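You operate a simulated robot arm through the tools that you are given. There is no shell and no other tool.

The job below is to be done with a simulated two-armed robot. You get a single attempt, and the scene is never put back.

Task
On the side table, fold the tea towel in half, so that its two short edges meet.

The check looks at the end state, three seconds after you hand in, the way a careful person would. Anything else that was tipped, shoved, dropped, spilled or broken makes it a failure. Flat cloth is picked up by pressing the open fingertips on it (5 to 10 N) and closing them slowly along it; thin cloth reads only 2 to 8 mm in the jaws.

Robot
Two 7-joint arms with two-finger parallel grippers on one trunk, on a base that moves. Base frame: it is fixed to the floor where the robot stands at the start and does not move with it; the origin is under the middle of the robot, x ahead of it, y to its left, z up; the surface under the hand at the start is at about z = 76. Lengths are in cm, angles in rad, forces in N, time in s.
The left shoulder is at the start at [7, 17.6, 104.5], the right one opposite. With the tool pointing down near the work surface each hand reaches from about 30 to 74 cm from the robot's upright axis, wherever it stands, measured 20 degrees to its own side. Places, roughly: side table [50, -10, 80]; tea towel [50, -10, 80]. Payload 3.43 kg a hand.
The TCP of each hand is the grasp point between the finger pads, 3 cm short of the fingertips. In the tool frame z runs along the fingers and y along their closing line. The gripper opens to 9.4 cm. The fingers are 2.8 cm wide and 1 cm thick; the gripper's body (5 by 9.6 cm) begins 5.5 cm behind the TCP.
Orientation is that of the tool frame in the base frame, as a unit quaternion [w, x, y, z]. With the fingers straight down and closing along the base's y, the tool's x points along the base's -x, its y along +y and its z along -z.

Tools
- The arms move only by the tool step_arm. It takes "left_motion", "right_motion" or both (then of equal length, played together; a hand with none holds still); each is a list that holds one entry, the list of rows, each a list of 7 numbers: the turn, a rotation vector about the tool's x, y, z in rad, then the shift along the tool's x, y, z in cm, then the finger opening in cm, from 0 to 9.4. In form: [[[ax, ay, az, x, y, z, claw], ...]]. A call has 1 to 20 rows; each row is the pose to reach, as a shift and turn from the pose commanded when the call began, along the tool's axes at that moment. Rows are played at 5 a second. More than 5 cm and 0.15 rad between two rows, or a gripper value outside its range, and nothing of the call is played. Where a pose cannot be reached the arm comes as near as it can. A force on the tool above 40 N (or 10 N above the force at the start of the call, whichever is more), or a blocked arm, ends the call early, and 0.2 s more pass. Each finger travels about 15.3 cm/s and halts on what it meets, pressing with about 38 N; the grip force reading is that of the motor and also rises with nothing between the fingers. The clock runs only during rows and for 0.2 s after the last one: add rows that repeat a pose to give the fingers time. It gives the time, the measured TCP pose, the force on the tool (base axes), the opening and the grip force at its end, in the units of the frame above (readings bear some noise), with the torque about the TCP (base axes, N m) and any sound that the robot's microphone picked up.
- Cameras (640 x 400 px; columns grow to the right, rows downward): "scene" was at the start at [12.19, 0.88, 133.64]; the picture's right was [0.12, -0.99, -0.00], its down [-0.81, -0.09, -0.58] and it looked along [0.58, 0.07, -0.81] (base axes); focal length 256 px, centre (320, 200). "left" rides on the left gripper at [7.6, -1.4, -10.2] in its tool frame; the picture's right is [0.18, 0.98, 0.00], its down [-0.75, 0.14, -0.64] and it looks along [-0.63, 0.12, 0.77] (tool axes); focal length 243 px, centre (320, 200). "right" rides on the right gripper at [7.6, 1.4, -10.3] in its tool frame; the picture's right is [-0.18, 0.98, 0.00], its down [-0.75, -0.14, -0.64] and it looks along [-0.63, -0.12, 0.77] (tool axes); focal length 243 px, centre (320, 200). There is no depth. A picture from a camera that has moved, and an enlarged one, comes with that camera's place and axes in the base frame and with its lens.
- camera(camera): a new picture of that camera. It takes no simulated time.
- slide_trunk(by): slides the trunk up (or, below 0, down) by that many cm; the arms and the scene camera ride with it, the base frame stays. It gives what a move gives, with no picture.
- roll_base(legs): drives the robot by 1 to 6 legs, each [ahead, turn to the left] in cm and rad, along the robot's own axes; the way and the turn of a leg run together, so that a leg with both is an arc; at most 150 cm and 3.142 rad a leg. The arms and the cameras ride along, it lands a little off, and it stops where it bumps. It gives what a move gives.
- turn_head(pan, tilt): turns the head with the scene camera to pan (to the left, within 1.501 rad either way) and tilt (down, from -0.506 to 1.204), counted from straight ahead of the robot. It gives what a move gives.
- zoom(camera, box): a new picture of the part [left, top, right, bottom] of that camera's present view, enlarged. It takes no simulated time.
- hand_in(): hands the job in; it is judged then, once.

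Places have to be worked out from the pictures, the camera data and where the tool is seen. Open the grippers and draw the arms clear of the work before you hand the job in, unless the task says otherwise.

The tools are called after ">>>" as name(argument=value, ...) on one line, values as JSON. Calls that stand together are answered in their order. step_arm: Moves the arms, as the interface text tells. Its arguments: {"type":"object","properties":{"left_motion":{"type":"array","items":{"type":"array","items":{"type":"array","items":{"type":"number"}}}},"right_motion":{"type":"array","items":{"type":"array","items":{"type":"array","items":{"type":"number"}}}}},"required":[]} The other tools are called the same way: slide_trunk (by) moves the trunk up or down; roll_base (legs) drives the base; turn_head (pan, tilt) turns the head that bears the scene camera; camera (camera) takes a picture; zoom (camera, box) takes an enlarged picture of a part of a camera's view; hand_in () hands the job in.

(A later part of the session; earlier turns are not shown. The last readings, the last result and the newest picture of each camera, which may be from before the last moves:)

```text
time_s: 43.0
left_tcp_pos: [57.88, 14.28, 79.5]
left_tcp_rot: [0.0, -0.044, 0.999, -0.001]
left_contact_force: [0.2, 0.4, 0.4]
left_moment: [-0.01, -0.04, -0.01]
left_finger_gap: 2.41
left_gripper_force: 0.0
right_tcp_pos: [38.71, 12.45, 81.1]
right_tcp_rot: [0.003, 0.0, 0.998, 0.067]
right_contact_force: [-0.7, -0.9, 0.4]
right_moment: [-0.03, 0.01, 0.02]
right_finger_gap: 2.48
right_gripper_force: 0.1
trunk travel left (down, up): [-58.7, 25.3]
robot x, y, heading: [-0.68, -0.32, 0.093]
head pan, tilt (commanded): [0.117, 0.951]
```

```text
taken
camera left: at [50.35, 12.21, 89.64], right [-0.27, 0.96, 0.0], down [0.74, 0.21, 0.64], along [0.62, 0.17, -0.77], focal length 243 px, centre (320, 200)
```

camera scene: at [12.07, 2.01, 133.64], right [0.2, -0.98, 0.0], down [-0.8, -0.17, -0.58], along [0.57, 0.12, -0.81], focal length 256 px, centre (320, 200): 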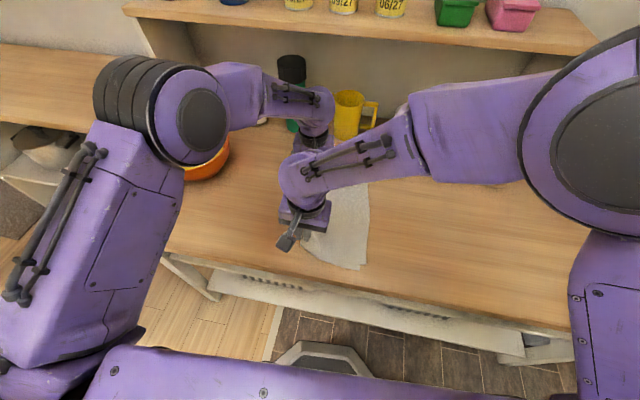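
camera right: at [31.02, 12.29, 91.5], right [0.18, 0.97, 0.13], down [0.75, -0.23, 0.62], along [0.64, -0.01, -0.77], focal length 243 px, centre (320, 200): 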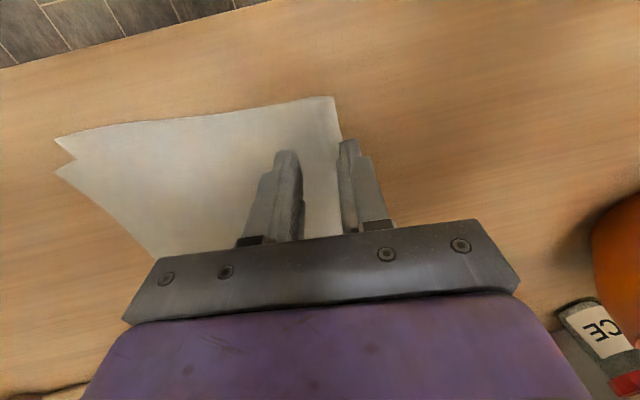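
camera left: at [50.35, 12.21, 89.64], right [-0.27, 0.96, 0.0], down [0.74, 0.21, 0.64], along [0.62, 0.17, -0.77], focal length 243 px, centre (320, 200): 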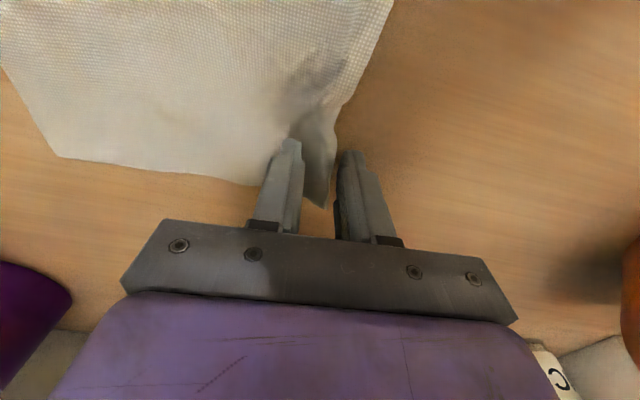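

The near end of the fold has dropped flat, and the far end still has a small raised ridge between the fingers. I raise both hands straight up and clear.

>>> step_arm(left_motion=[[[0, 0, 0, 0, 0, -1, 2.6], [0, 0, 0, 0, 0, -2, 2.8], [0, 0, 0, 0, 0, -3.5, 3], [0, 0, 0, 0, 0, -5.5, 3], [0, 0, 0, 0, 0, -8, 3], [0, 0, 0, 0, 0, -11, 3], [0, 0, 0, 0, 0, -13, 3], [0, 0, 0, 0, 0, -13, 3]]], right_motion=[[[0, 0, 0, 0, 0, -1, 2.6], [0, 0, 0, 0, 0, -2, 2.8], [0, 0, 0, 0, 0, -3.5, 3], [0, 0, 0, 0, 0, -5.5, 3], [0, 0, 0, 0, 0, -8, 3], [0, 0, 0, 0, 0, -11, 3], [0, 0, 0, 0, 0, -13, 3], [0, 0, 0, 0, 0, -13, 3]]])

>>> camera(camera="right")

>>> camera(camera="left")

>>> camera(camera="scene")

```text
time_s: 44.8
left_tcp_pos: [57.94, 14.4, 92.39]
left_tcp_rot: [-0.001, -0.044, 0.999, 0.0]
left_contact_force: [0.9, 1.0, 0.9]
left_moment: [0.02, -0.04, -0.01]
left_finger_gap: 2.99
left_gripper_force: 0.0
right_tcp_pos: [37.66, 11.12, 92.74]
right_tcp_rot: [0.003, -0.014, 0.999, 0.047]
right_contact_force: [-0.5, 0.4, 1.1]
right_moment: [-0.02, -0.01, 0.04]
right_finger_gap: 3.0
right_gripper_force: 0.0
trunk travel left (down, up): [-58.7, 25.3]
robot x, y, heading: [0.09, 0.29, 0.092]
head pan, tilt (commanded): [0.117, 0.951]
```

```text
taken
camera right: at [29.95, 11.35, 102.98], right [0.16, 0.98, 0.09], down [0.75, -0.18, 0.63], along [0.64, -0.03, -0.77], focal length 243 px, centre (320, 200)
```

right: 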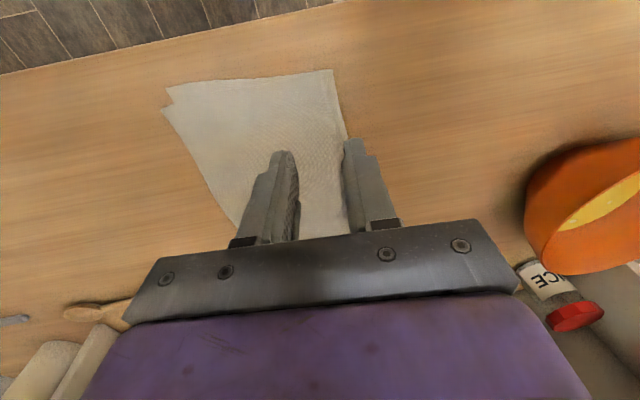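

```text
taken
camera left: at [50.49, 12.23, 102.67], right [-0.27, 0.96, 0.0], down [0.74, 0.21, 0.64], along [0.62, 0.17, -0.77], focal length 243 px, centre (320, 200)
```

left: 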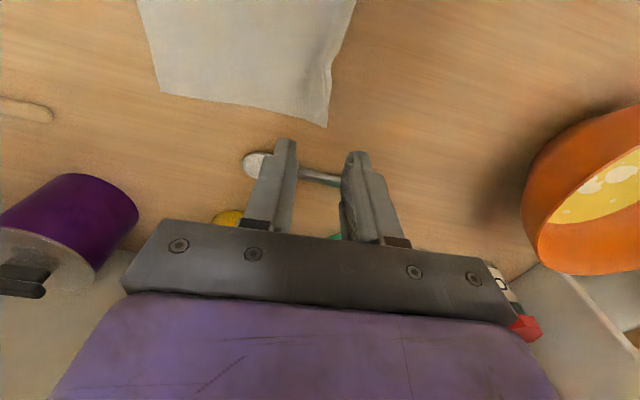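

```text
taken
camera scene: at [12.1, 2.01, 129.84], right [0.21, -0.98, 0.0], down [-0.8, -0.17, -0.58], along [0.57, 0.12, -0.81], focal length 256 px, centre (320, 200)
```

scene: 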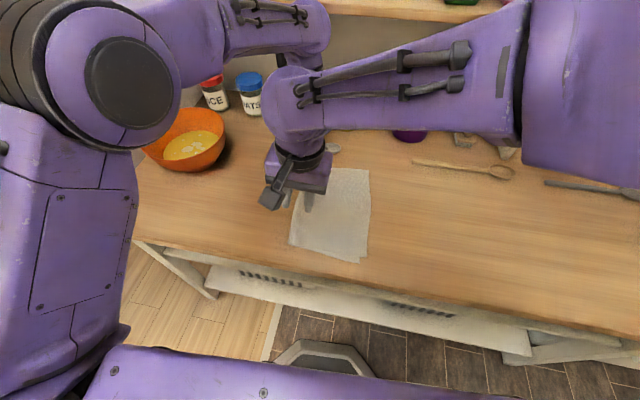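

The towel is folded and lies nearly flat. I draw both hands aside to inspect the result from above.

>>> step_arm(left_motion=[[[0, 0, 0, 0.5, 2, -1, 3], [0, 0, 0, 1, 4, -2, 3], [0, 0, 0, 1.5, 6, -2, 3], [0, 0, 0, 2, 8, -2, 3], [0, 0, 0, 2, 10, -2, 3], [0, 0, 0, 2, 11, -2, 3], [0, 0, 0, 2, 11, -2, 3], [0, 0, 0, 2, 11, -2, 3]]], right_motion=[[[0, 0, 0, 0, -4, -1, 3], [0, 0, 0, 0, -8, -2, 3], [0, 0, 0, 0, -12, -2, 3], [0, 0, 0, 0, -16, -2, 3], [0, 0, 0, 0, -20, -2, 3], [0, 0, 0, 0, -24, -2, 3], [0, 0, 0, 0, -28, -2, 3], [0, 0, 0, 0, -30, -2, 3]]])

>>> camera(camera="scene")

>>> zoom(camera="scene", box=[270, 130, 410, 280])

>>> camera(camera="left")

>>> camera(camera="right")

```text
time_s: 46.6
left_tcp_pos: [54.86, 25.16, 94.4]
left_tcp_rot: [-0.001, -0.045, 0.999, 0.0]
left_contact_force: [-0.2, -1.3, 0.7]
left_moment: [0.01, -0.01, -0.01]
left_finger_gap: 3.0
left_gripper_force: 0.1
right_tcp_pos: [38.49, -18.97, 91.87]
right_tcp_rot: [0.004, -0.015, 0.999, 0.047]
right_contact_force: [0.4, 0.7, 0.0]
right_moment: [-0.02, 0.0, -0.02]
right_finger_gap: 2.98
right_gripper_force: 0.0
trunk travel left (down, up): [-58.7, 25.3]
robot x, y, heading: [-0.16, 0.0, 0.09]
head pan, tilt (commanded): [0.117, 0.951]
```

```text
taken
camera scene: at [12.07, 1.94, 129.84], right [0.2, -0.98, 0.0], down [-0.8, -0.17, -0.58], along [0.57, 0.12, -0.81], focal length 256 px, centre (320, 200)
```

scene: 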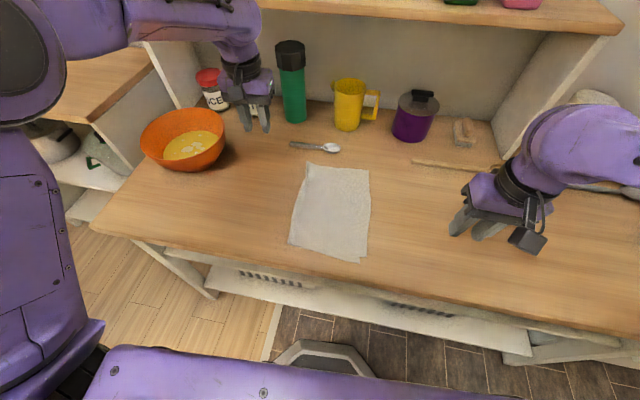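

```text
2.67 times, centred on (340, 205) of scene
camera zoom: at [12.07, 1.94, 129.84], right [0.2, -0.98, 0.0], down [-0.8, -0.17, -0.58], along [0.57, 0.12, -0.81], focal length 683 px, centre (267, 187)
```

zoom: 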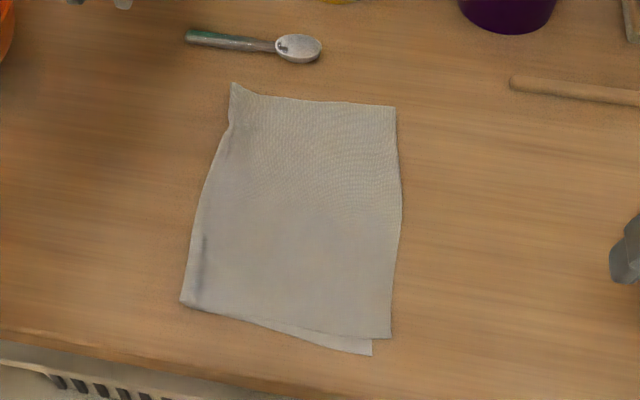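

```text
taken
camera left: at [47.43, 22.91, 104.62], right [-0.27, 0.96, 0.0], down [0.74, 0.21, 0.64], along [0.62, 0.17, -0.77], focal length 243 px, centre (320, 200)
```

left: 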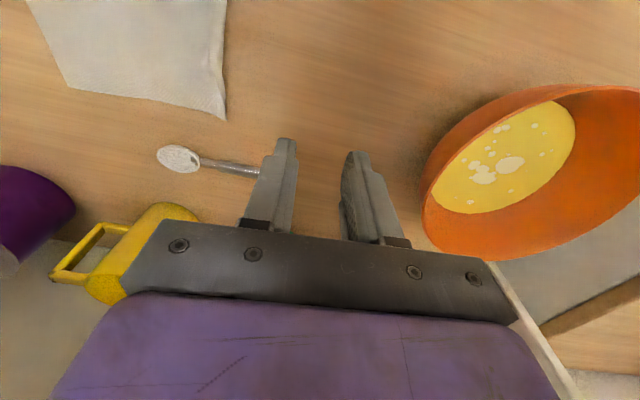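

```text
taken
camera right: at [30.79, -18.88, 102.09], right [0.16, 0.98, 0.09], down [0.75, -0.18, 0.63], along [0.64, -0.03, -0.77], focal length 243 px, centre (320, 200)
```

right: 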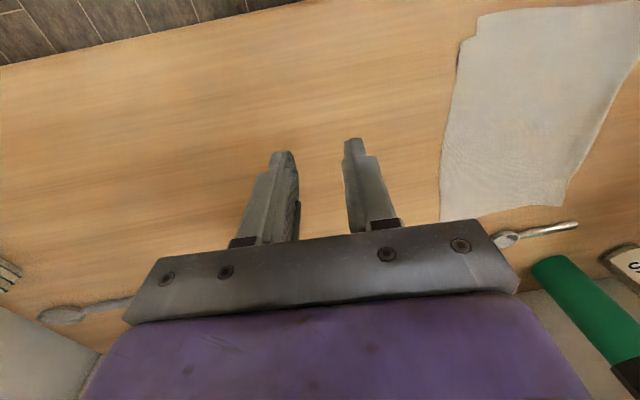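

The fold is good: the layers lie flat, but near the near corner the bottom layer peeks out about 1.3 cm in y and 1.7 cm in x. I zoom in on both ends of the short edges to see how large the mismatch is.

>>> zoom(camera="left", box=[20, 0, 260, 150])

>>> zoom(camera="right", box=[430, 0, 640, 230])

>>> zoom(camera="scene", box=[330, 150, 390, 270])

```text
2.67 times, centred on (140, 75) of left
camera zoom: at [47.43, 22.91, 104.62], right [-0.27, 0.96, 0.0], down [0.74, 0.21, 0.64], along [0.62, 0.17, -0.77], focal length 647 px, centre (800, 533)
```

zoom: 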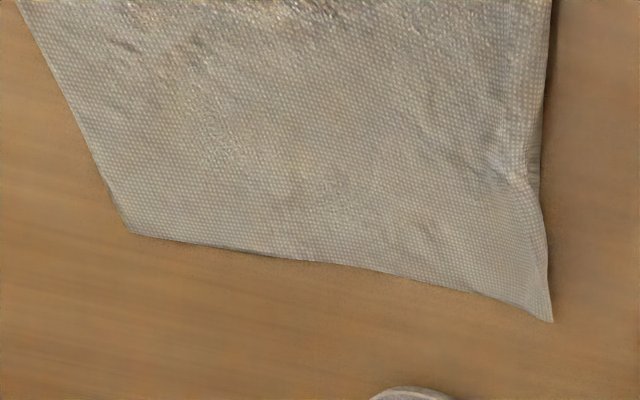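

```text
1.74 times, centred on (535, 115) of right
camera zoom: at [30.79, -18.88, 102.09], right [0.16, 0.98, 0.09], down [0.75, -0.18, 0.63], along [0.64, -0.03, -0.77], focal length 422 px, centre (-54, 348)
```

zoom: 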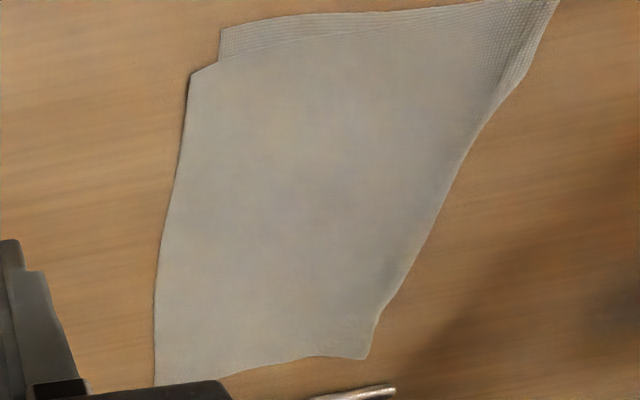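

```text
3.33 times, centred on (360, 210) of scene
camera zoom: at [12.07, 1.94, 129.84], right [0.2, -0.98, 0.0], down [-0.8, -0.17, -0.58], along [0.57, 0.12, -0.81], focal length 854 px, centre (187, 167)
```

zoom: 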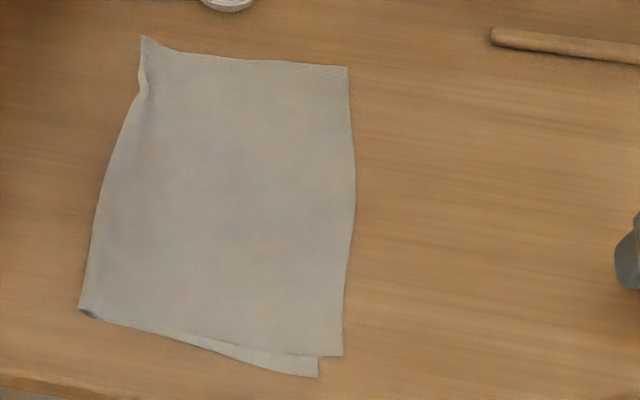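

The top layer's edge overhangs the bottom one by about 1.3 cm, and the layers are skewed about 1.8 cm at the near corner. I'll tidy this by lifting only the top layer's short edge with both hands and setting it down on the lower edge. First I turn the base back and restore the trunk for better reach.

>>> roll_base(legs=[[0, -0.09]])

>>> slide_trunk(by=3.8)

>>> camera(camera="scene")

```text
time_s: 47.5
left_tcp_pos: [56.99, 20.07, 94.34]
left_tcp_rot: [-0.001, 0.001, 1.0, 0.0]
left_contact_force: [0.0, -1.5, -0.2]
left_moment: [0.01, 0.0, 0.01]
left_finger_gap: 2.99
left_gripper_force: 0.0
right_tcp_pos: [36.76, -22.45, 91.89]
right_tcp_rot: [0.006, 0.032, 0.998, 0.048]
right_contact_force: [-0.4, 0.5, 0.3]
right_moment: [0.02, 0.03, -0.01]
right_finger_gap: 3.0
right_gripper_force: 0.0
trunk travel left (down, up): [-58.7, 25.3]
robot x, y, heading: [0.34, 0.13, 0.001]
head pan, tilt (commanded): [0.117, 0.951]
```

```text
time_s: 48.3
left_tcp_pos: [57.06, 20.02, 98.2]
left_tcp_rot: [0.0, 0.0, 1.0, 0.0]
left_contact_force: [0.0, -0.2, -0.5]
left_moment: [0.02, -0.02, -0.02]
left_finger_gap: 3.01
left_gripper_force: 0.1
right_tcp_pos: [36.67, -22.34, 95.59]
right_tcp_rot: [0.005, 0.032, 0.998, 0.047]
right_contact_force: [0.0, -0.5, 0.1]
right_moment: [-0.02, -0.02, 0.03]
right_finger_gap: 2.99
right_gripper_force: 0.0
trunk travel left (down, up): [-62.5, 21.5]
robot x, y, heading: [0.01, -0.01, 0.002]
head pan, tilt (commanded): [0.117, 0.951]
```

```text
taken
camera scene: at [12.23, 0.9, 133.64], right [0.12, -0.99, 0.0], down [-0.81, -0.09, -0.58], along [0.58, 0.07, -0.81], focal length 256 px, centre (320, 200)
```

scene: 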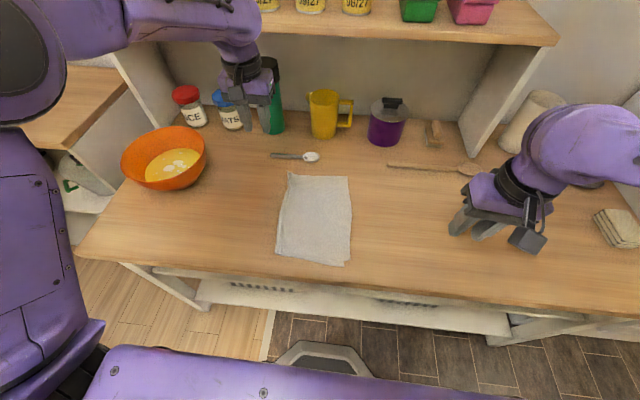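

The base is squared up again with the trunk at its original height. I zoom in for exact positions of the folded towel's corners.

>>> zoom(camera="scene", box=[265, 160, 365, 275])

```text
3.48 times, centred on (315, 218) of scene
camera zoom: at [12.23, 0.9, 133.64], right [0.12, -0.99, 0.0], down [-0.81, -0.09, -0.58], along [0.58, 0.07, -0.81], focal length 891 px, centre (337, 139)
```

zoom: 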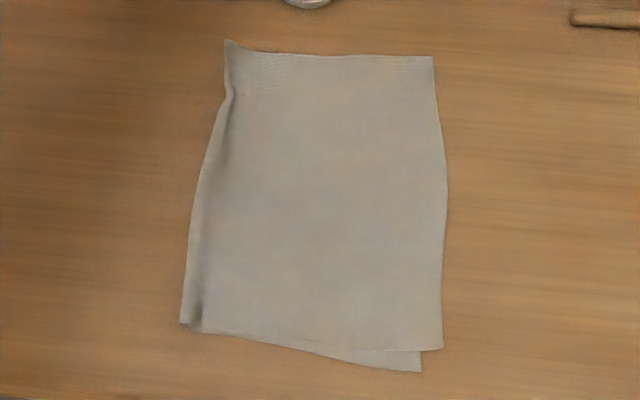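

The layers' lengths fit an even fold: the top is taut and the bottom has a little slack. I bring both hands, set vertical, above the top layer's short edge, with the right near the (36.3, -3.3) corner and the left near the (62.1, -1.3) corner.

>>> step_arm(left_motion=[[[0, 0, 0, -0.6, -4, 1, 2], [0, 0, 0, -1.2, -8, 3, 2], [0, 0, 0, -1.8, -12, 5, 2], [0, 0, 0, -2.4, -16, 7, 2], [0, 0, 0, -3, -19, 9, 2], [0, 0, 0, -3.24, -19.8, 10.2, 2], [0, 0, 0, -3.24, -19.8, 10.2, 2]]], right_motion=[[[0.02, 0, -0.012, 0, 4, 1, 2], [0.04, 0, -0.025, 0, 8, 3, 2], [0.06, 0, -0.04, 0, 12, 5, 2], [0.08, 0, -0.055, 0, 16, 7, 2], [0.094, 0, -0.064, 0.06, 19, 9, 2], [0.094, 0, -0.064, 0.06, 20, 9.5, 2], [0.094, 0, -0.064, 0.06, 20, 9.5, 2]]])

>>> camera(camera="left")

>>> camera(camera="right")

```text
time_s: 49.9
left_tcp_pos: [60.08, 0.02, 87.94]
left_tcp_rot: [0.0, 0.0, 1.0, 0.0]
left_contact_force: [-0.9, 1.0, -0.2]
left_moment: [0.03, 0.01, 0.0]
left_finger_gap: 1.99
left_gripper_force: 0.1
right_tcp_pos: [38.04, -1.53, 87.98]
right_tcp_rot: [0.005, 0.0, 1.0, 0.001]
right_contact_force: [0.4, 0.6, -0.2]
right_moment: [-0.04, -0.03, -0.02]
right_finger_gap: 2.01
right_gripper_force: 0.1
trunk travel left (down, up): [-62.5, 21.5]
robot x, y, heading: [0.18, -0.17, -0.006]
head pan, tilt (commanded): [0.117, 0.951]
```

```text
taken
camera left: at [52.45, -1.41, 98.16], right [-0.18, 0.98, 0.0], down [0.75, 0.14, 0.64], along [0.63, 0.12, -0.77], focal length 243 px, centre (320, 200)
```

left: 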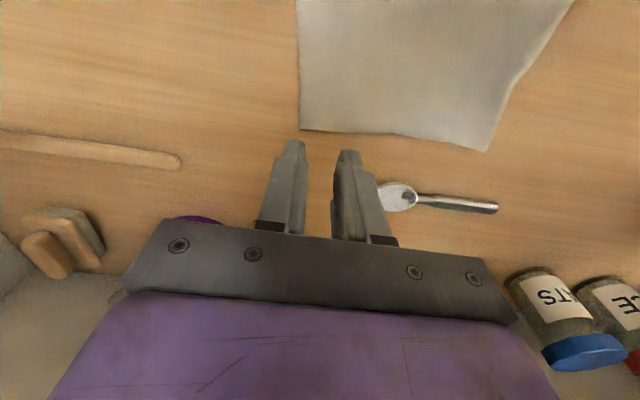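

```text
taken
camera right: at [30.27, -0.26, 98.17], right [0.18, 0.98, 0.0], down [0.75, -0.14, 0.65], along [0.64, -0.12, -0.76], focal length 243 px, centre (320, 200)
```

right: 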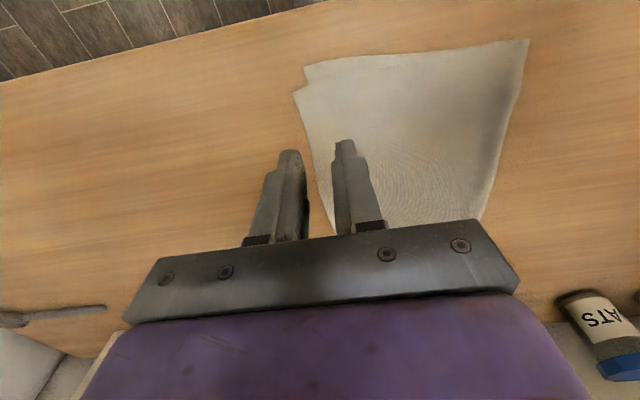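

The outer fingers line up over the top layer's overhanging edge strip, and the inner fingers sit just inside. I lower both hands to just above contact.

>>> step_arm(left_motion=[[[0, 0, 0, 0, 0.1, 2, 2], [0, 0, 0, 0, 0.1, 4, 2], [0, 0, 0, 0, 0.1, 6, 2], [0, 0, 0, 0, 0.1, 7.3, 2], [0, 0, 0, 0, 0.1, 8, 2], [0, 0, 0, 0, 0.1, 8.3, 2], [0, 0, 0, 0, 0.1, 8.3, 2]]], right_motion=[[[0, 0, 0, 0, -0.2, 2, 2], [0, 0, 0, 0, -0.2, 4, 2], [0, 0, 0, 0, -0.2, 6, 2], [0, 0, 0, 0, -0.2, 7.3, 2], [0, 0, 0, 0, -0.2, 8, 2], [0, 0, 0, 0, -0.2, 8.3, 2], [0, 0, 0, 0, -0.2, 8.3, 2]]])

>>> zoom(camera="left", box=[200, 60, 460, 240])

>>> zoom(camera="right", box=[180, 60, 440, 240])

```text
time_s: 51.5
left_tcp_pos: [60.26, 0.4, 79.7]
left_tcp_rot: [0.0, 0.001, 1.0, 0.001]
left_contact_force: [0.9, -0.8, -0.6]
left_moment: [0.02, 0.0, 0.0]
left_finger_gap: 1.99
left_gripper_force: 0.1
right_tcp_pos: [38.46, -1.71, 80.34]
right_tcp_rot: [0.01, 0.004, 1.0, 0.008]
right_contact_force: [0.1, 0.3, -0.4]
right_moment: [0.01, 0.03, -0.03]
right_finger_gap: 2.01
right_gripper_force: 0.2
trunk travel left (down, up): [-62.5, 21.5]
robot x, y, heading: [0.3, 0.12, -0.0]
head pan, tilt (commanded): [0.117, 0.951]
```

```text
2.22 times, centred on (330, 150) of left
camera zoom: at [52.5, -1.18, 89.98], right [-0.18, 0.98, 0.0], down [0.75, 0.14, 0.64], along [0.63, 0.12, -0.77], focal length 539 px, centre (298, 311)
```

zoom: 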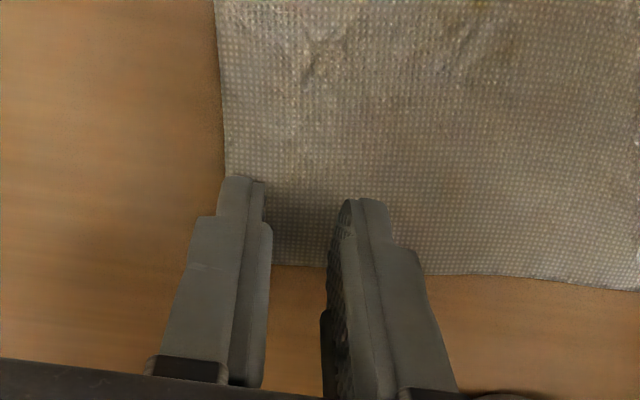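

```text
2.22 times, centred on (310, 150) of right
camera zoom: at [30.54, -0.45, 90.43], right [0.19, 0.98, 0.02], down [0.74, -0.16, 0.65], along [0.65, -0.11, -0.76], focal length 539 px, centre (342, 311)
```

zoom: 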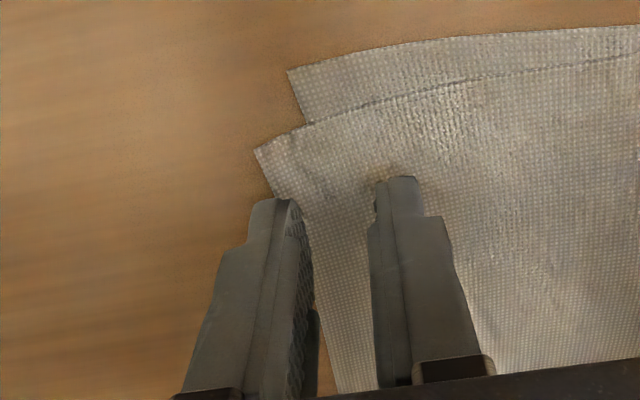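

The right hand is again held 0.7 cm high by its arm posture so close to the midline. I raise both hands a few centimetres and turn the base slightly left, to put the near corner on the right arm's own side.

>>> step_arm(left_motion=[[[0, 0, 0, 0, 0, -2, 2], [0, 0, 0, 0, 0, -4, 2], [0, 0, 0, 0, 0, -6, 2]]], right_motion=[[[0, 0, 0, 0, -1, -2, 2], [0, 0, 0, 0, -2, -4, 2], [0, 0, 0, 0, -3, -6, 2]]])

>>> roll_base(legs=[[0, 0.08]])

```text
time_s: 52.3
left_tcp_pos: [60.13, 0.27, 85.81]
left_tcp_rot: [0.0, 0.0, 1.0, 0.001]
left_contact_force: [-1.0, 0.3, -0.8]
left_moment: [-0.02, 0.0, -0.02]
left_finger_gap: 2.0
left_gripper_force: 0.1
right_tcp_pos: [38.1, -4.91, 85.86]
right_tcp_rot: [0.007, 0.0, 1.0, 0.001]
right_contact_force: [0.0, 0.3, 0.3]
right_moment: [0.01, 0.0, 0.02]
right_finger_gap: 2.02
right_gripper_force: 0.0
trunk travel left (down, up): [-62.5, 21.5]
robot x, y, heading: [0.02, 0.33, -0.001]
head pan, tilt (commanded): [0.117, 0.951]
```

```text
time_s: 53.2
left_tcp_pos: [60.19, 5.12, 85.67]
left_tcp_rot: [0.0, -0.039, 0.999, 0.0]
left_contact_force: [0.1, -1.1, -0.6]
left_moment: [0.02, 0.01, 0.0]
left_finger_gap: 2.0
left_gripper_force: 0.1
right_tcp_pos: [38.34, -1.61, 85.86]
right_tcp_rot: [0.005, -0.04, 0.999, 0.0]
right_contact_force: [0.5, -1.0, -0.5]
right_moment: [-0.02, -0.05, 0.01]
right_finger_gap: 2.01
right_gripper_force: 0.0
trunk travel left (down, up): [-62.5, 21.5]
robot x, y, heading: [0.13, -0.22, 0.081]
head pan, tilt (commanded): [0.117, 0.951]
```

With heading 0.08 the near corner is now on the right arm's own side. I reposition both hands and lower again to just above contact.

>>> step_arm(left_motion=[[[0, 0, 0, 0.1, -2, 0, 2], [0, 0, 0, 0.28, -4, 0, 2], [0, 0, 0, 0.28, -4.79, 1.5, 2], [0, 0, 0, 0.28, -4.79, 3, 2], [0, 0, 0, 0.28, -4.79, 4.5, 2], [0, 0, 0, 0.28, -4.79, 5.5, 2], [0, 0, 0, 0.28, -4.79, 6.0, 2], [0, 0, 0, 0.28, -4.79, 6.0, 2]]], right_motion=[[[0, 0, 0, 0.1, 0, 0, 2], [0, 0, 0, 0.3, -0.1, 0, 2], [0, 0, 0, 0.35, -0.17, 1.5, 2], [0, 0, 0, 0.35, -0.17, 3, 2], [0, 0, 0, 0.35, -0.17, 4.5, 2], [0, 0, 0, 0.35, -0.17, 5.5, 2], [0, 0, 0, 0.35, -0.17, 6.2, 2], [0, 0, 0, 0.35, -0.17, 6.2, 2]]])

>>> zoom(camera="left", box=[200, 60, 460, 240])

>>> zoom(camera="right", box=[180, 60, 440, 240])

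```text
time_s: 55.0
left_tcp_pos: [60.04, 0.36, 79.67]
left_tcp_rot: [0.001, -0.039, 0.999, 0.0]
left_contact_force: [-0.2, 1.5, -0.1]
left_moment: [0.03, -0.01, 0.02]
left_finger_gap: 2.02
left_gripper_force: 0.1
right_tcp_pos: [38.1, -1.87, 79.65]
right_tcp_rot: [0.006, -0.041, 0.999, -0.001]
right_contact_force: [-0.2, 0.0, -0.3]
right_moment: [0.01, 0.02, 0.01]
right_finger_gap: 2.01
right_gripper_force: 0.1
trunk travel left (down, up): [-62.5, 21.5]
robot x, y, heading: [-0.06, -0.21, 0.077]
head pan, tilt (commanded): [0.117, 0.951]
```

```text
2.22 times, centred on (330, 150) of left
camera zoom: at [52.52, -1.75, 89.94], right [-0.26, 0.97, 0.0], down [0.74, 0.2, 0.64], along [0.62, 0.17, -0.77], focal length 539 px, centre (298, 311)
```

zoom: 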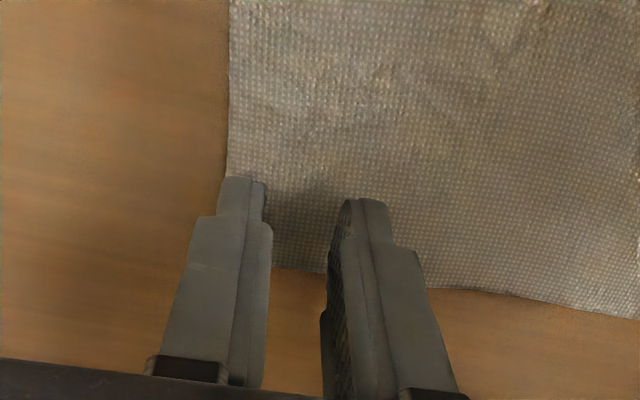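

```text
2.22 times, centred on (310, 150) of right
camera zoom: at [30.3, -1.18, 89.87], right [0.1, 0.99, 0.0], down [0.76, -0.08, 0.65], along [0.65, -0.07, -0.76], focal length 539 px, centre (342, 311)
```

zoom: 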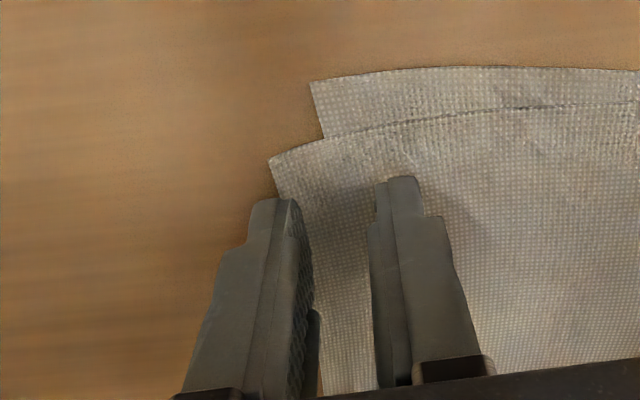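

Both hands are now exactly where commanded, with the outer fingers on the overhanging strip. I press down in small steps.

>>> step_arm(left_motion=[[[0, 0, 0, 0, 0, 0.2, 2], [0, 0, 0, 0, 0, 0.4, 2], [0, 0, 0, 0, 0, 0.5, 2], [0, 0, 0, 0, 0, 0.5, 2]]], right_motion=[[[0, 0, 0, 0, 0, 0.2, 2], [0, 0, 0, 0, 0, 0.4, 2], [0, 0, 0, 0, 0, 0.5, 2], [0, 0, 0, 0, 0, 0.5, 2]]])

```text
time_s: 56.0
left_tcp_pos: [60.22, 0.3, 79.18]
left_tcp_rot: [0.001, -0.039, 0.999, 0.0]
left_contact_force: [1.3, 1.2, 2.9]
left_moment: [0.07, 0.0, 0.0]
left_finger_gap: 1.99
left_gripper_force: 0.1
right_tcp_pos: [38.06, -1.81, 79.25]
right_tcp_rot: [0.008, -0.039, 0.999, 0.001]
right_contact_force: [-0.1, 0.6, 1.8]
right_moment: [0.02, 0.0, -0.03]
right_finger_gap: 2.0
right_gripper_force: 0.0
trunk travel left (down, up): [-62.5, 21.5]
robot x, y, heading: [-0.25, -0.22, 0.084]
head pan, tilt (commanded): [0.117, 0.951]
```

Contact is light (3 N and 2 N), so I press another 0.7 mm.

>>> step_arm(left_motion=[[[0, 0, 0, 0, 0, 0.06, 2], [0, 0, 0, 0, 0, 0.06, 2]]], right_motion=[[[0, 0, 0, 0, 0, 0.08, 2], [0, 0, 0, 0, 0, 0.08, 2]]])

```text
time_s: 56.6
left_tcp_pos: [60.09, 0.5, 79.12]
left_tcp_rot: [0.001, -0.039, 0.999, 0.001]
left_contact_force: [1.8, 1.1, 4.8]
left_moment: [0.09, -0.04, -0.05]
left_finger_gap: 2.01
left_gripper_force: 0.0
right_tcp_pos: [38.11, -1.83, 79.3]
right_tcp_rot: [0.007, -0.039, 0.999, 0.004]
right_contact_force: [-0.3, -1.1, 5.2]
right_moment: [0.06, 0.05, 0.03]
right_finger_gap: 1.98
right_gripper_force: 0.1
trunk travel left (down, up): [-62.5, 21.5]
robot x, y, heading: [0.06, -0.15, 0.077]
head pan, tilt (commanded): [0.117, 0.951]
```

Both hands are at about 5 N. I close slowly to 1.0 cm and look.

>>> step_arm(left_motion=[[[0, 0, 0, 0, 0, 0.03, 1.9], [0, 0, 0, 0, 0, 0.03, 1.7], [0, 0, 0, 0, 0, 0.03, 1.5], [0, 0, 0, 0, 0, 0.03, 1.3], [0, 0, 0, 0, 0, 0.03, 1.1]]], right_motion=[[[0, 0, 0, 0, 0, 0.03, 1.9], [0, 0, 0, 0, 0, 0.03, 1.7], [0, 0, 0, 0, 0, 0.03, 1.5], [0, 0, 0, 0, 0, 0.03, 1.3], [0, 0, 0, 0, 0, 0.03, 1.1]]])

>>> zoom(camera="left", box=[200, 60, 460, 240])

>>> zoom(camera="right", box=[180, 60, 440, 240])

```text
time_s: 57.8
left_tcp_pos: [59.99, 0.18, 79.16]
left_tcp_rot: [0.001, -0.039, 0.999, 0.0]
left_contact_force: [-0.9, -1.1, 9.7]
left_moment: [0.04, 0.03, 0.03]
left_finger_gap: 1.08
left_gripper_force: 0.2
right_tcp_pos: [38.13, -1.84, 79.27]
right_tcp_rot: [0.006, -0.037, 0.999, 0.003]
right_contact_force: [-0.2, -0.9, 7.0]
right_moment: [0.04, 0.05, -0.01]
right_finger_gap: 1.03
right_gripper_force: 0.0
trunk travel left (down, up): [-62.5, 21.5]
robot x, y, heading: [0.14, -0.18, 0.079]
head pan, tilt (commanded): [0.117, 0.951]
```

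```text
2.22 times, centred on (330, 150) of left
camera zoom: at [52.44, -1.87, 89.42], right [-0.26, 0.97, 0.0], down [0.74, 0.2, 0.64], along [0.62, 0.17, -0.77], focal length 539 px, centre (298, 311)
```

zoom: 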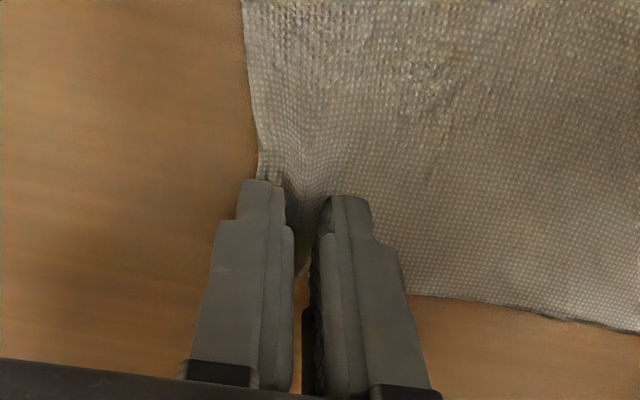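

```text
2.22 times, centred on (310, 150) of right
camera zoom: at [30.21, -1.19, 89.39], right [0.11, 0.99, 0.01], down [0.75, -0.09, 0.65], along [0.65, -0.06, -0.76], focal length 539 px, centre (342, 311)
```

zoom: 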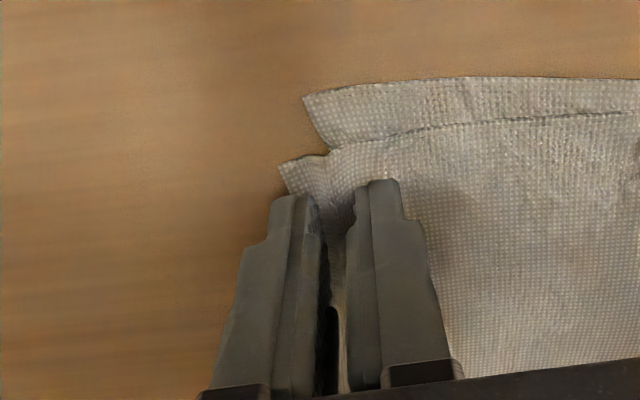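

Ridges are forming in the top layer on both sides. I finish closing.

>>> step_arm(left_motion=[[[0, 0, 0, 0, 0, -0.01, 0.9], [0, 0, 0, 0, 0, -0.01, 0.7], [0, 0, 0, 0, 0, -0.01, 0.5], [0, 0, 0, 0, 0, -0.01, 0.3], [0, 0, 0, 0, 0, -0.01, 0.1], [0, 0, 0, 0, 0, -0.01, 0], [0, 0, 0, 0, 0, -0.01, 0]]], right_motion=[[[0, 0, 0, 0, 0, 0, 0.9], [0, 0, 0, 0, 0, 0, 0.7], [0, 0, 0, 0, 0, 0, 0.5], [0, 0, 0, 0, 0, 0, 0.3], [0, 0, 0, 0, 0, 0, 0.1], [0, 0, 0, 0, 0, 0, 0], [0, 0, 0, 0, 0, 0, 0]]])

>>> zoom(camera="left", box=[200, 60, 460, 240])

>>> zoom(camera="right", box=[180, 60, 440, 240])

```text
time_s: 59.4
left_tcp_pos: [59.95, 0.25, 79.14]
left_tcp_rot: [0.001, -0.039, 0.999, 0.0]
left_contact_force: [-1.4, 1.1, 6.6]
left_moment: [0.04, 0.06, 0.02]
left_finger_gap: 0.27
left_gripper_force: 37.7
right_tcp_pos: [38.19, -1.86, 79.22]
right_tcp_rot: [0.007, -0.039, 0.999, 0.003]
right_contact_force: [0.6, 0.6, 4.6]
right_moment: [0.04, 0.04, 0.04]
right_finger_gap: 0.21
right_gripper_force: 36.7
trunk travel left (down, up): [-62.5, 21.5]
robot x, y, heading: [-0.1, -0.13, 0.085]
head pan, tilt (commanded): [0.117, 0.951]
```

```text
2.22 times, centred on (330, 150) of left
camera zoom: at [52.45, -1.78, 89.44], right [-0.26, 0.97, 0.0], down [0.74, 0.2, 0.64], along [0.62, 0.17, -0.77], focal length 539 px, centre (298, 311)
```

zoom: 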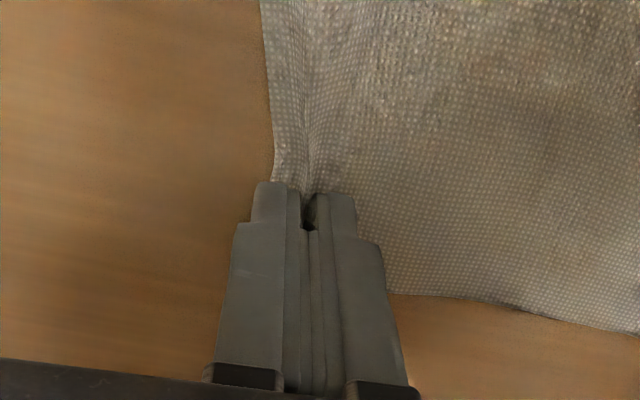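

```text
2.22 times, centred on (310, 150) of right
camera zoom: at [30.24, -1.11, 89.4], right [0.11, 0.99, 0.01], down [0.75, -0.09, 0.65], along [0.65, -0.06, -0.76], focal length 539 px, centre (342, 311)
```

zoom: 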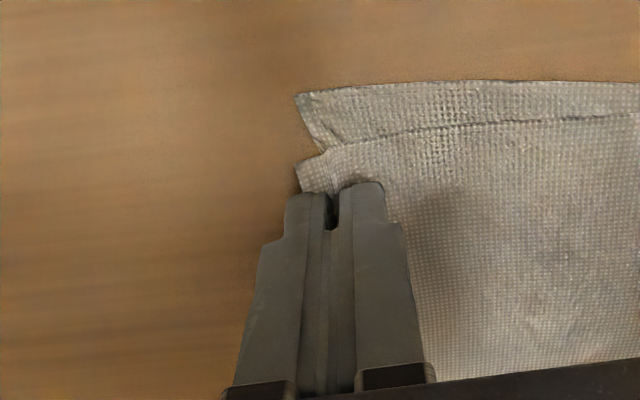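

The jaws read 2 to 3 mm, holding the top layer, and the closing also drew the lower near corner along so the y offset shrank. I lift the edge about 5 cm while moving it slightly to +y, to see the lower layer's edge.

>>> step_arm(left_motion=[[[0, 0, 0, 0, 0, -0.5, 0], [0, 0, 0, 0, 0.1, -1, 0], [0, 0, 0, 0, 0.3, -1.6, 0], [0, 0, 0, 0, 0.6, -2.3, 0], [0, 0, 0, 0, 1.0, -3, 0], [0, 0, 0, 0, 1.5, -3.8, 0], [0, 0, 0, 0, 2.0, -4.5, 0], [0, 0, 0, 0, 2.5, -5, 0], [0, 0, 0, 0, 2.5, -5, 0]]], right_motion=[[[0, 0, 0, 0, 0, -0.5, 0], [0, 0, 0, 0, 0.1, -1, 0], [0, 0, 0, 0, 0.3, -1.6, 0], [0, 0, 0, 0, 0.6, -2.3, 0], [0, 0, 0, 0, 1.0, -3, 0], [0, 0, 0, 0, 1.5, -3.8, 0], [0, 0, 0, 0, 2.0, -4.5, 0], [0, 0, 0, 0, 2.5, -5, 0], [0, 0, 0, 0, 2.5, -5, 0]]])

>>> camera(camera="left")

>>> camera(camera="right")

>>> camera(camera="scene")

```text
time_s: 61.4
left_tcp_pos: [59.81, 2.78, 84.14]
left_tcp_rot: [0.0, -0.04, 0.999, 0.0]
left_contact_force: [0.3, -1.3, -0.2]
left_moment: [-0.03, -0.01, 0.0]
left_finger_gap: 0.26
left_gripper_force: 37.0
right_tcp_pos: [37.82, 0.61, 83.97]
right_tcp_rot: [0.005, -0.041, 0.999, 0.0]
right_contact_force: [-0.2, 0.3, -0.7]
right_moment: [0.0, 0.02, 0.01]
right_finger_gap: 0.2
right_gripper_force: 37.1
trunk travel left (down, up): [-62.5, 21.5]
robot x, y, heading: [0.01, -0.01, 0.084]
head pan, tilt (commanded): [0.117, 0.951]
```

```text
taken
camera left: at [52.28, 0.64, 94.44], right [-0.26, 0.97, 0.0], down [0.74, 0.2, 0.64], along [0.62, 0.17, -0.77], focal length 243 px, centre (320, 200)
```

left: 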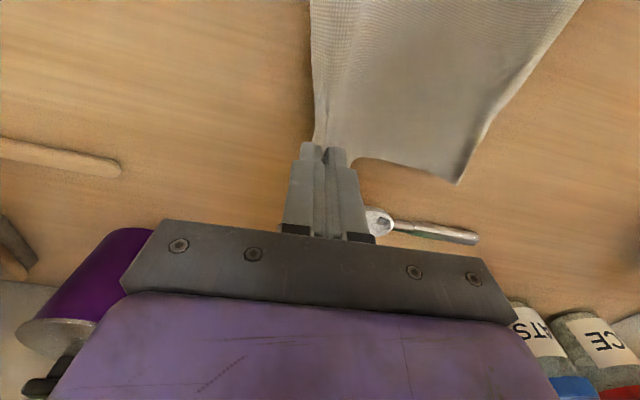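

```text
taken
camera right: at [29.97, 1.33, 94.15], right [0.1, 0.99, 0.0], down [0.76, -0.08, 0.65], along [0.65, -0.07, -0.76], focal length 243 px, centre (320, 200)
```

right: 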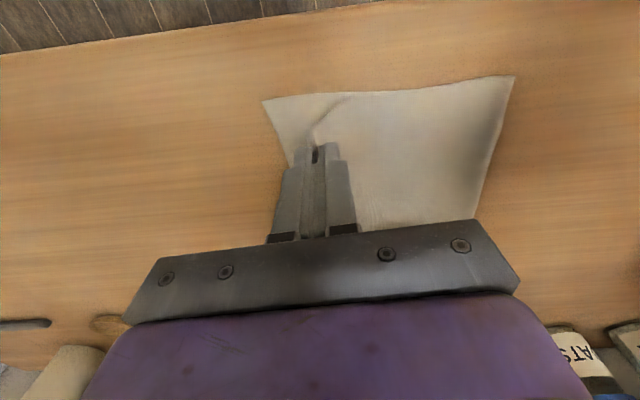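

```text
taken
camera scene: at [12.1, 1.85, 133.64], right [0.2, -0.98, 0.0], down [-0.8, -0.16, -0.58], along [0.57, 0.11, -0.81], focal length 256 px, centre (320, 200)
```

scene: 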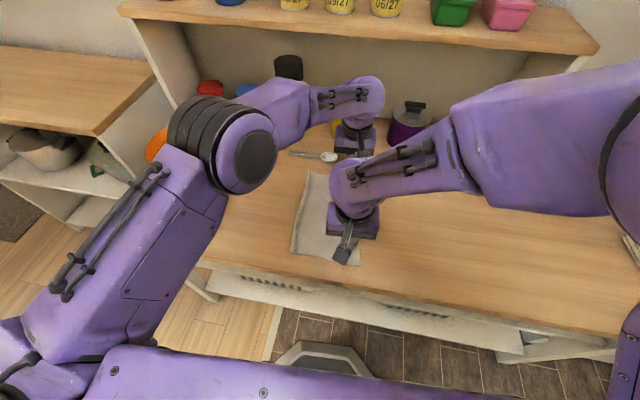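

The top edge is up and I can see the lower layer beneath on the near side. I zoom both wrist cameras to locate the lower layer's edge.

>>> zoom(camera="left", box=[240, 0, 500, 200])

>>> zoom(camera="right", box=[230, 60, 430, 200])

>>> zoom(camera="scene", box=[280, 150, 400, 270])

```text
2.00 times, centred on (370, 100) of left
camera zoom: at [52.28, 0.64, 94.44], right [-0.26, 0.97, 0.0], down [0.74, 0.2, 0.64], along [0.62, 0.17, -0.77], focal length 485 px, centre (220, 400)
```

zoom: 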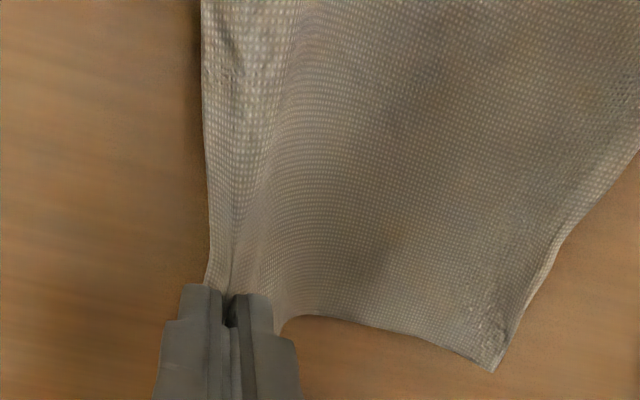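

```text
2.86 times, centred on (330, 130) of right
camera zoom: at [29.97, 1.33, 94.15], right [0.1, 0.99, 0.0], down [0.76, -0.08, 0.65], along [0.65, -0.07, -0.76], focal length 693 px, centre (291, 400)
```

zoom: 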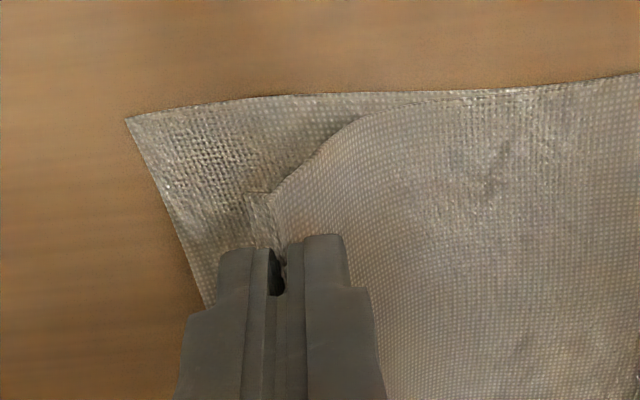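

```text
3.33 times, centred on (340, 210) of scene
camera zoom: at [12.1, 1.85, 133.64], right [0.2, -0.98, 0.0], down [-0.8, -0.16, -0.58], along [0.57, 0.11, -0.81], focal length 854 px, centre (253, 167)
```

zoom: 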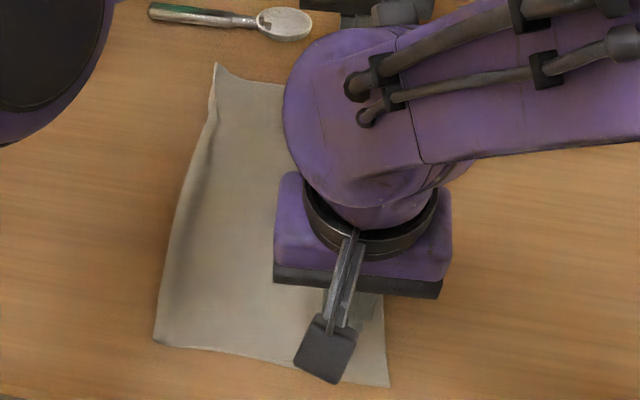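

The lower near corner is now at about (35.5, -3.2), close to where the top edge lay. On the far side, though, the lower edge must be tucked at least 2 to 3 cm inside, so I peel the top layer back further to expose it.

>>> step_arm(left_motion=[[[0, 0, 0, 0, 0.7, -0.6, 0], [0, 0, 0, 0, 1.4, -1.2, 0], [0, 0, 0, 0, 2.1, -1.8, 0], [0, 0, 0, 0, 2.8, -2.4, 0], [0, 0, 0, 0, 3.6, -2.8, 0], [0, 0, 0, 0, 4.4, -3.2, 0], [0, 0, 0, 0, 5.2, -3.5, 0], [0, 0, 0, 0, 6.0, -3.5, 0], [0, 0, 0, 0, 6.0, -3.5, 0]]], right_motion=[[[0, 0, 0, 0, 0.5, -0.6, 0], [0, 0, 0, 0, 1.0, -1.2, 0], [0, 0, 0, 0, 1.5, -1.8, 0], [0, 0, 0, 0, 2.0, -2.4, 0], [0, 0, 0, 0, 2.5, -2.8, 0], [0, 0, 0, 0, 3.0, -3.2, 0], [0, 0, 0, 0, 3.5, -3.5, 0], [0, 0, 0, 0, 4.0, -3.5, 0], [0, 0, 0, 0, 4.0, -3.5, 0]]])

>>> camera(camera="left")

>>> camera(camera="right")

>>> zoom(camera="scene", box=[280, 150, 400, 270])

```text
time_s: 63.4
left_tcp_pos: [59.51, 8.7, 87.65]
left_tcp_rot: [0.0, -0.039, 0.999, 0.0]
left_contact_force: [-0.6, 0.3, 0.5]
left_moment: [-0.02, 0.0, -0.04]
left_finger_gap: 0.3
left_gripper_force: 37.1
right_tcp_pos: [37.52, 4.66, 87.54]
right_tcp_rot: [0.004, -0.041, 0.999, 0.001]
right_contact_force: [1.5, 0.1, 0.5]
right_moment: [0.06, 0.01, 0.0]
right_finger_gap: 0.18
right_gripper_force: 37.0
trunk travel left (down, up): [-62.5, 21.5]
robot x, y, heading: [0.06, -0.15, 0.082]
head pan, tilt (commanded): [0.117, 0.951]
```

```text
taken
camera left: at [51.86, 6.73, 97.77], right [-0.26, 0.97, 0.0], down [0.74, 0.2, 0.64], along [0.62, 0.17, -0.77], focal length 243 px, centre (320, 200)
```

left: 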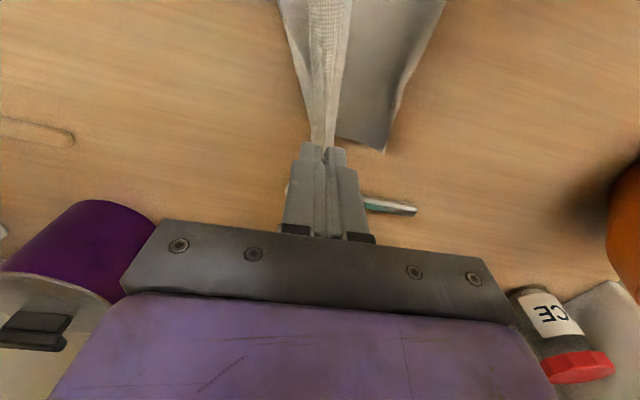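

```text
taken
camera right: at [29.68, 5.35, 97.64], right [0.1, 0.99, 0.0], down [0.76, -0.08, 0.65], along [0.65, -0.07, -0.76], focal length 243 px, centre (320, 200)
```

right: 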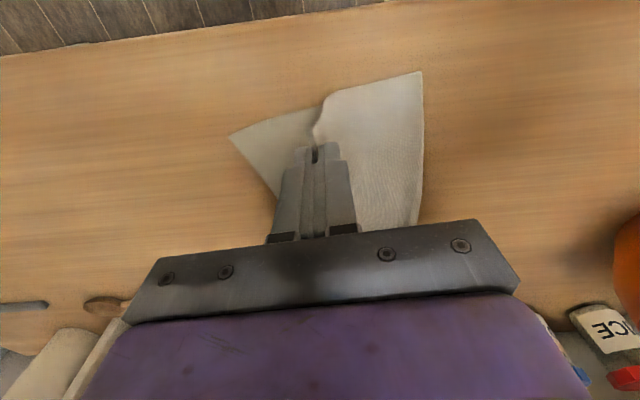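

```text
3.33 times, centred on (340, 210) of scene
camera zoom: at [12.08, 1.84, 133.64], right [0.2, -0.98, 0.0], down [-0.8, -0.16, -0.58], along [0.57, 0.11, -0.81], focal length 854 px, centre (253, 167)
```

zoom: 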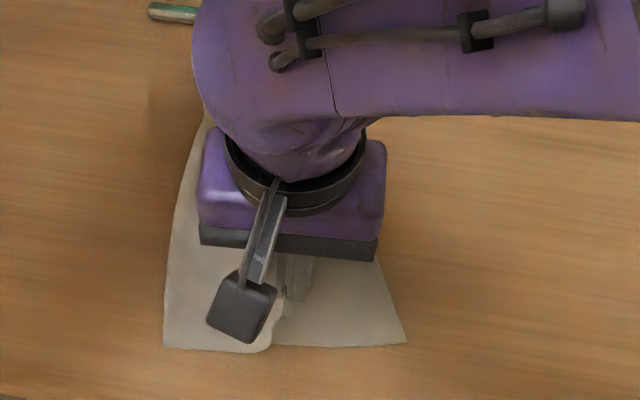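

The top edge is peeled back further. I zoom the left camera to see what the lower layer does on the far side.

>>> zoom(camera="left", box=[240, 0, 480, 180])

>>> zoom(camera="right", box=[210, 60, 450, 240])

```text
2.22 times, centred on (360, 90) of left
camera zoom: at [51.86, 6.73, 97.77], right [-0.26, 0.97, 0.0], down [0.74, 0.2, 0.64], along [0.62, 0.17, -0.77], focal length 539 px, centre (231, 444)
```

zoom: 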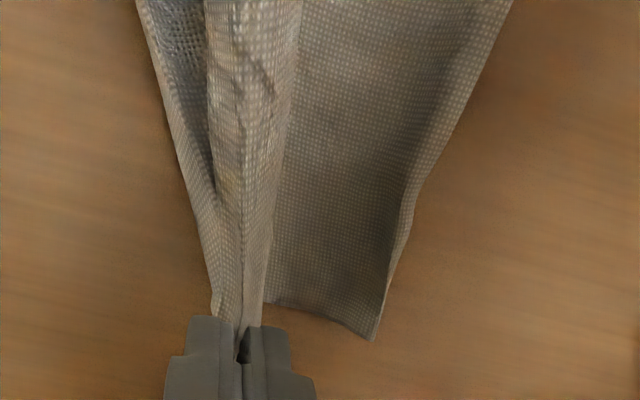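

```text
2.22 times, centred on (330, 150) of right
camera zoom: at [29.68, 5.35, 97.64], right [0.1, 0.99, 0.0], down [0.76, -0.08, 0.65], along [0.65, -0.07, -0.76], focal length 539 px, centre (298, 311)
```

zoom: 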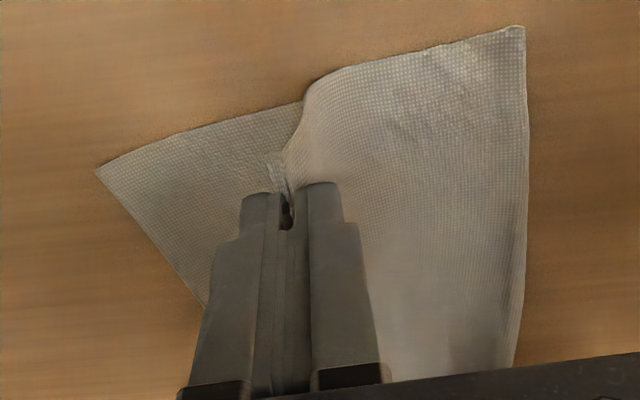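

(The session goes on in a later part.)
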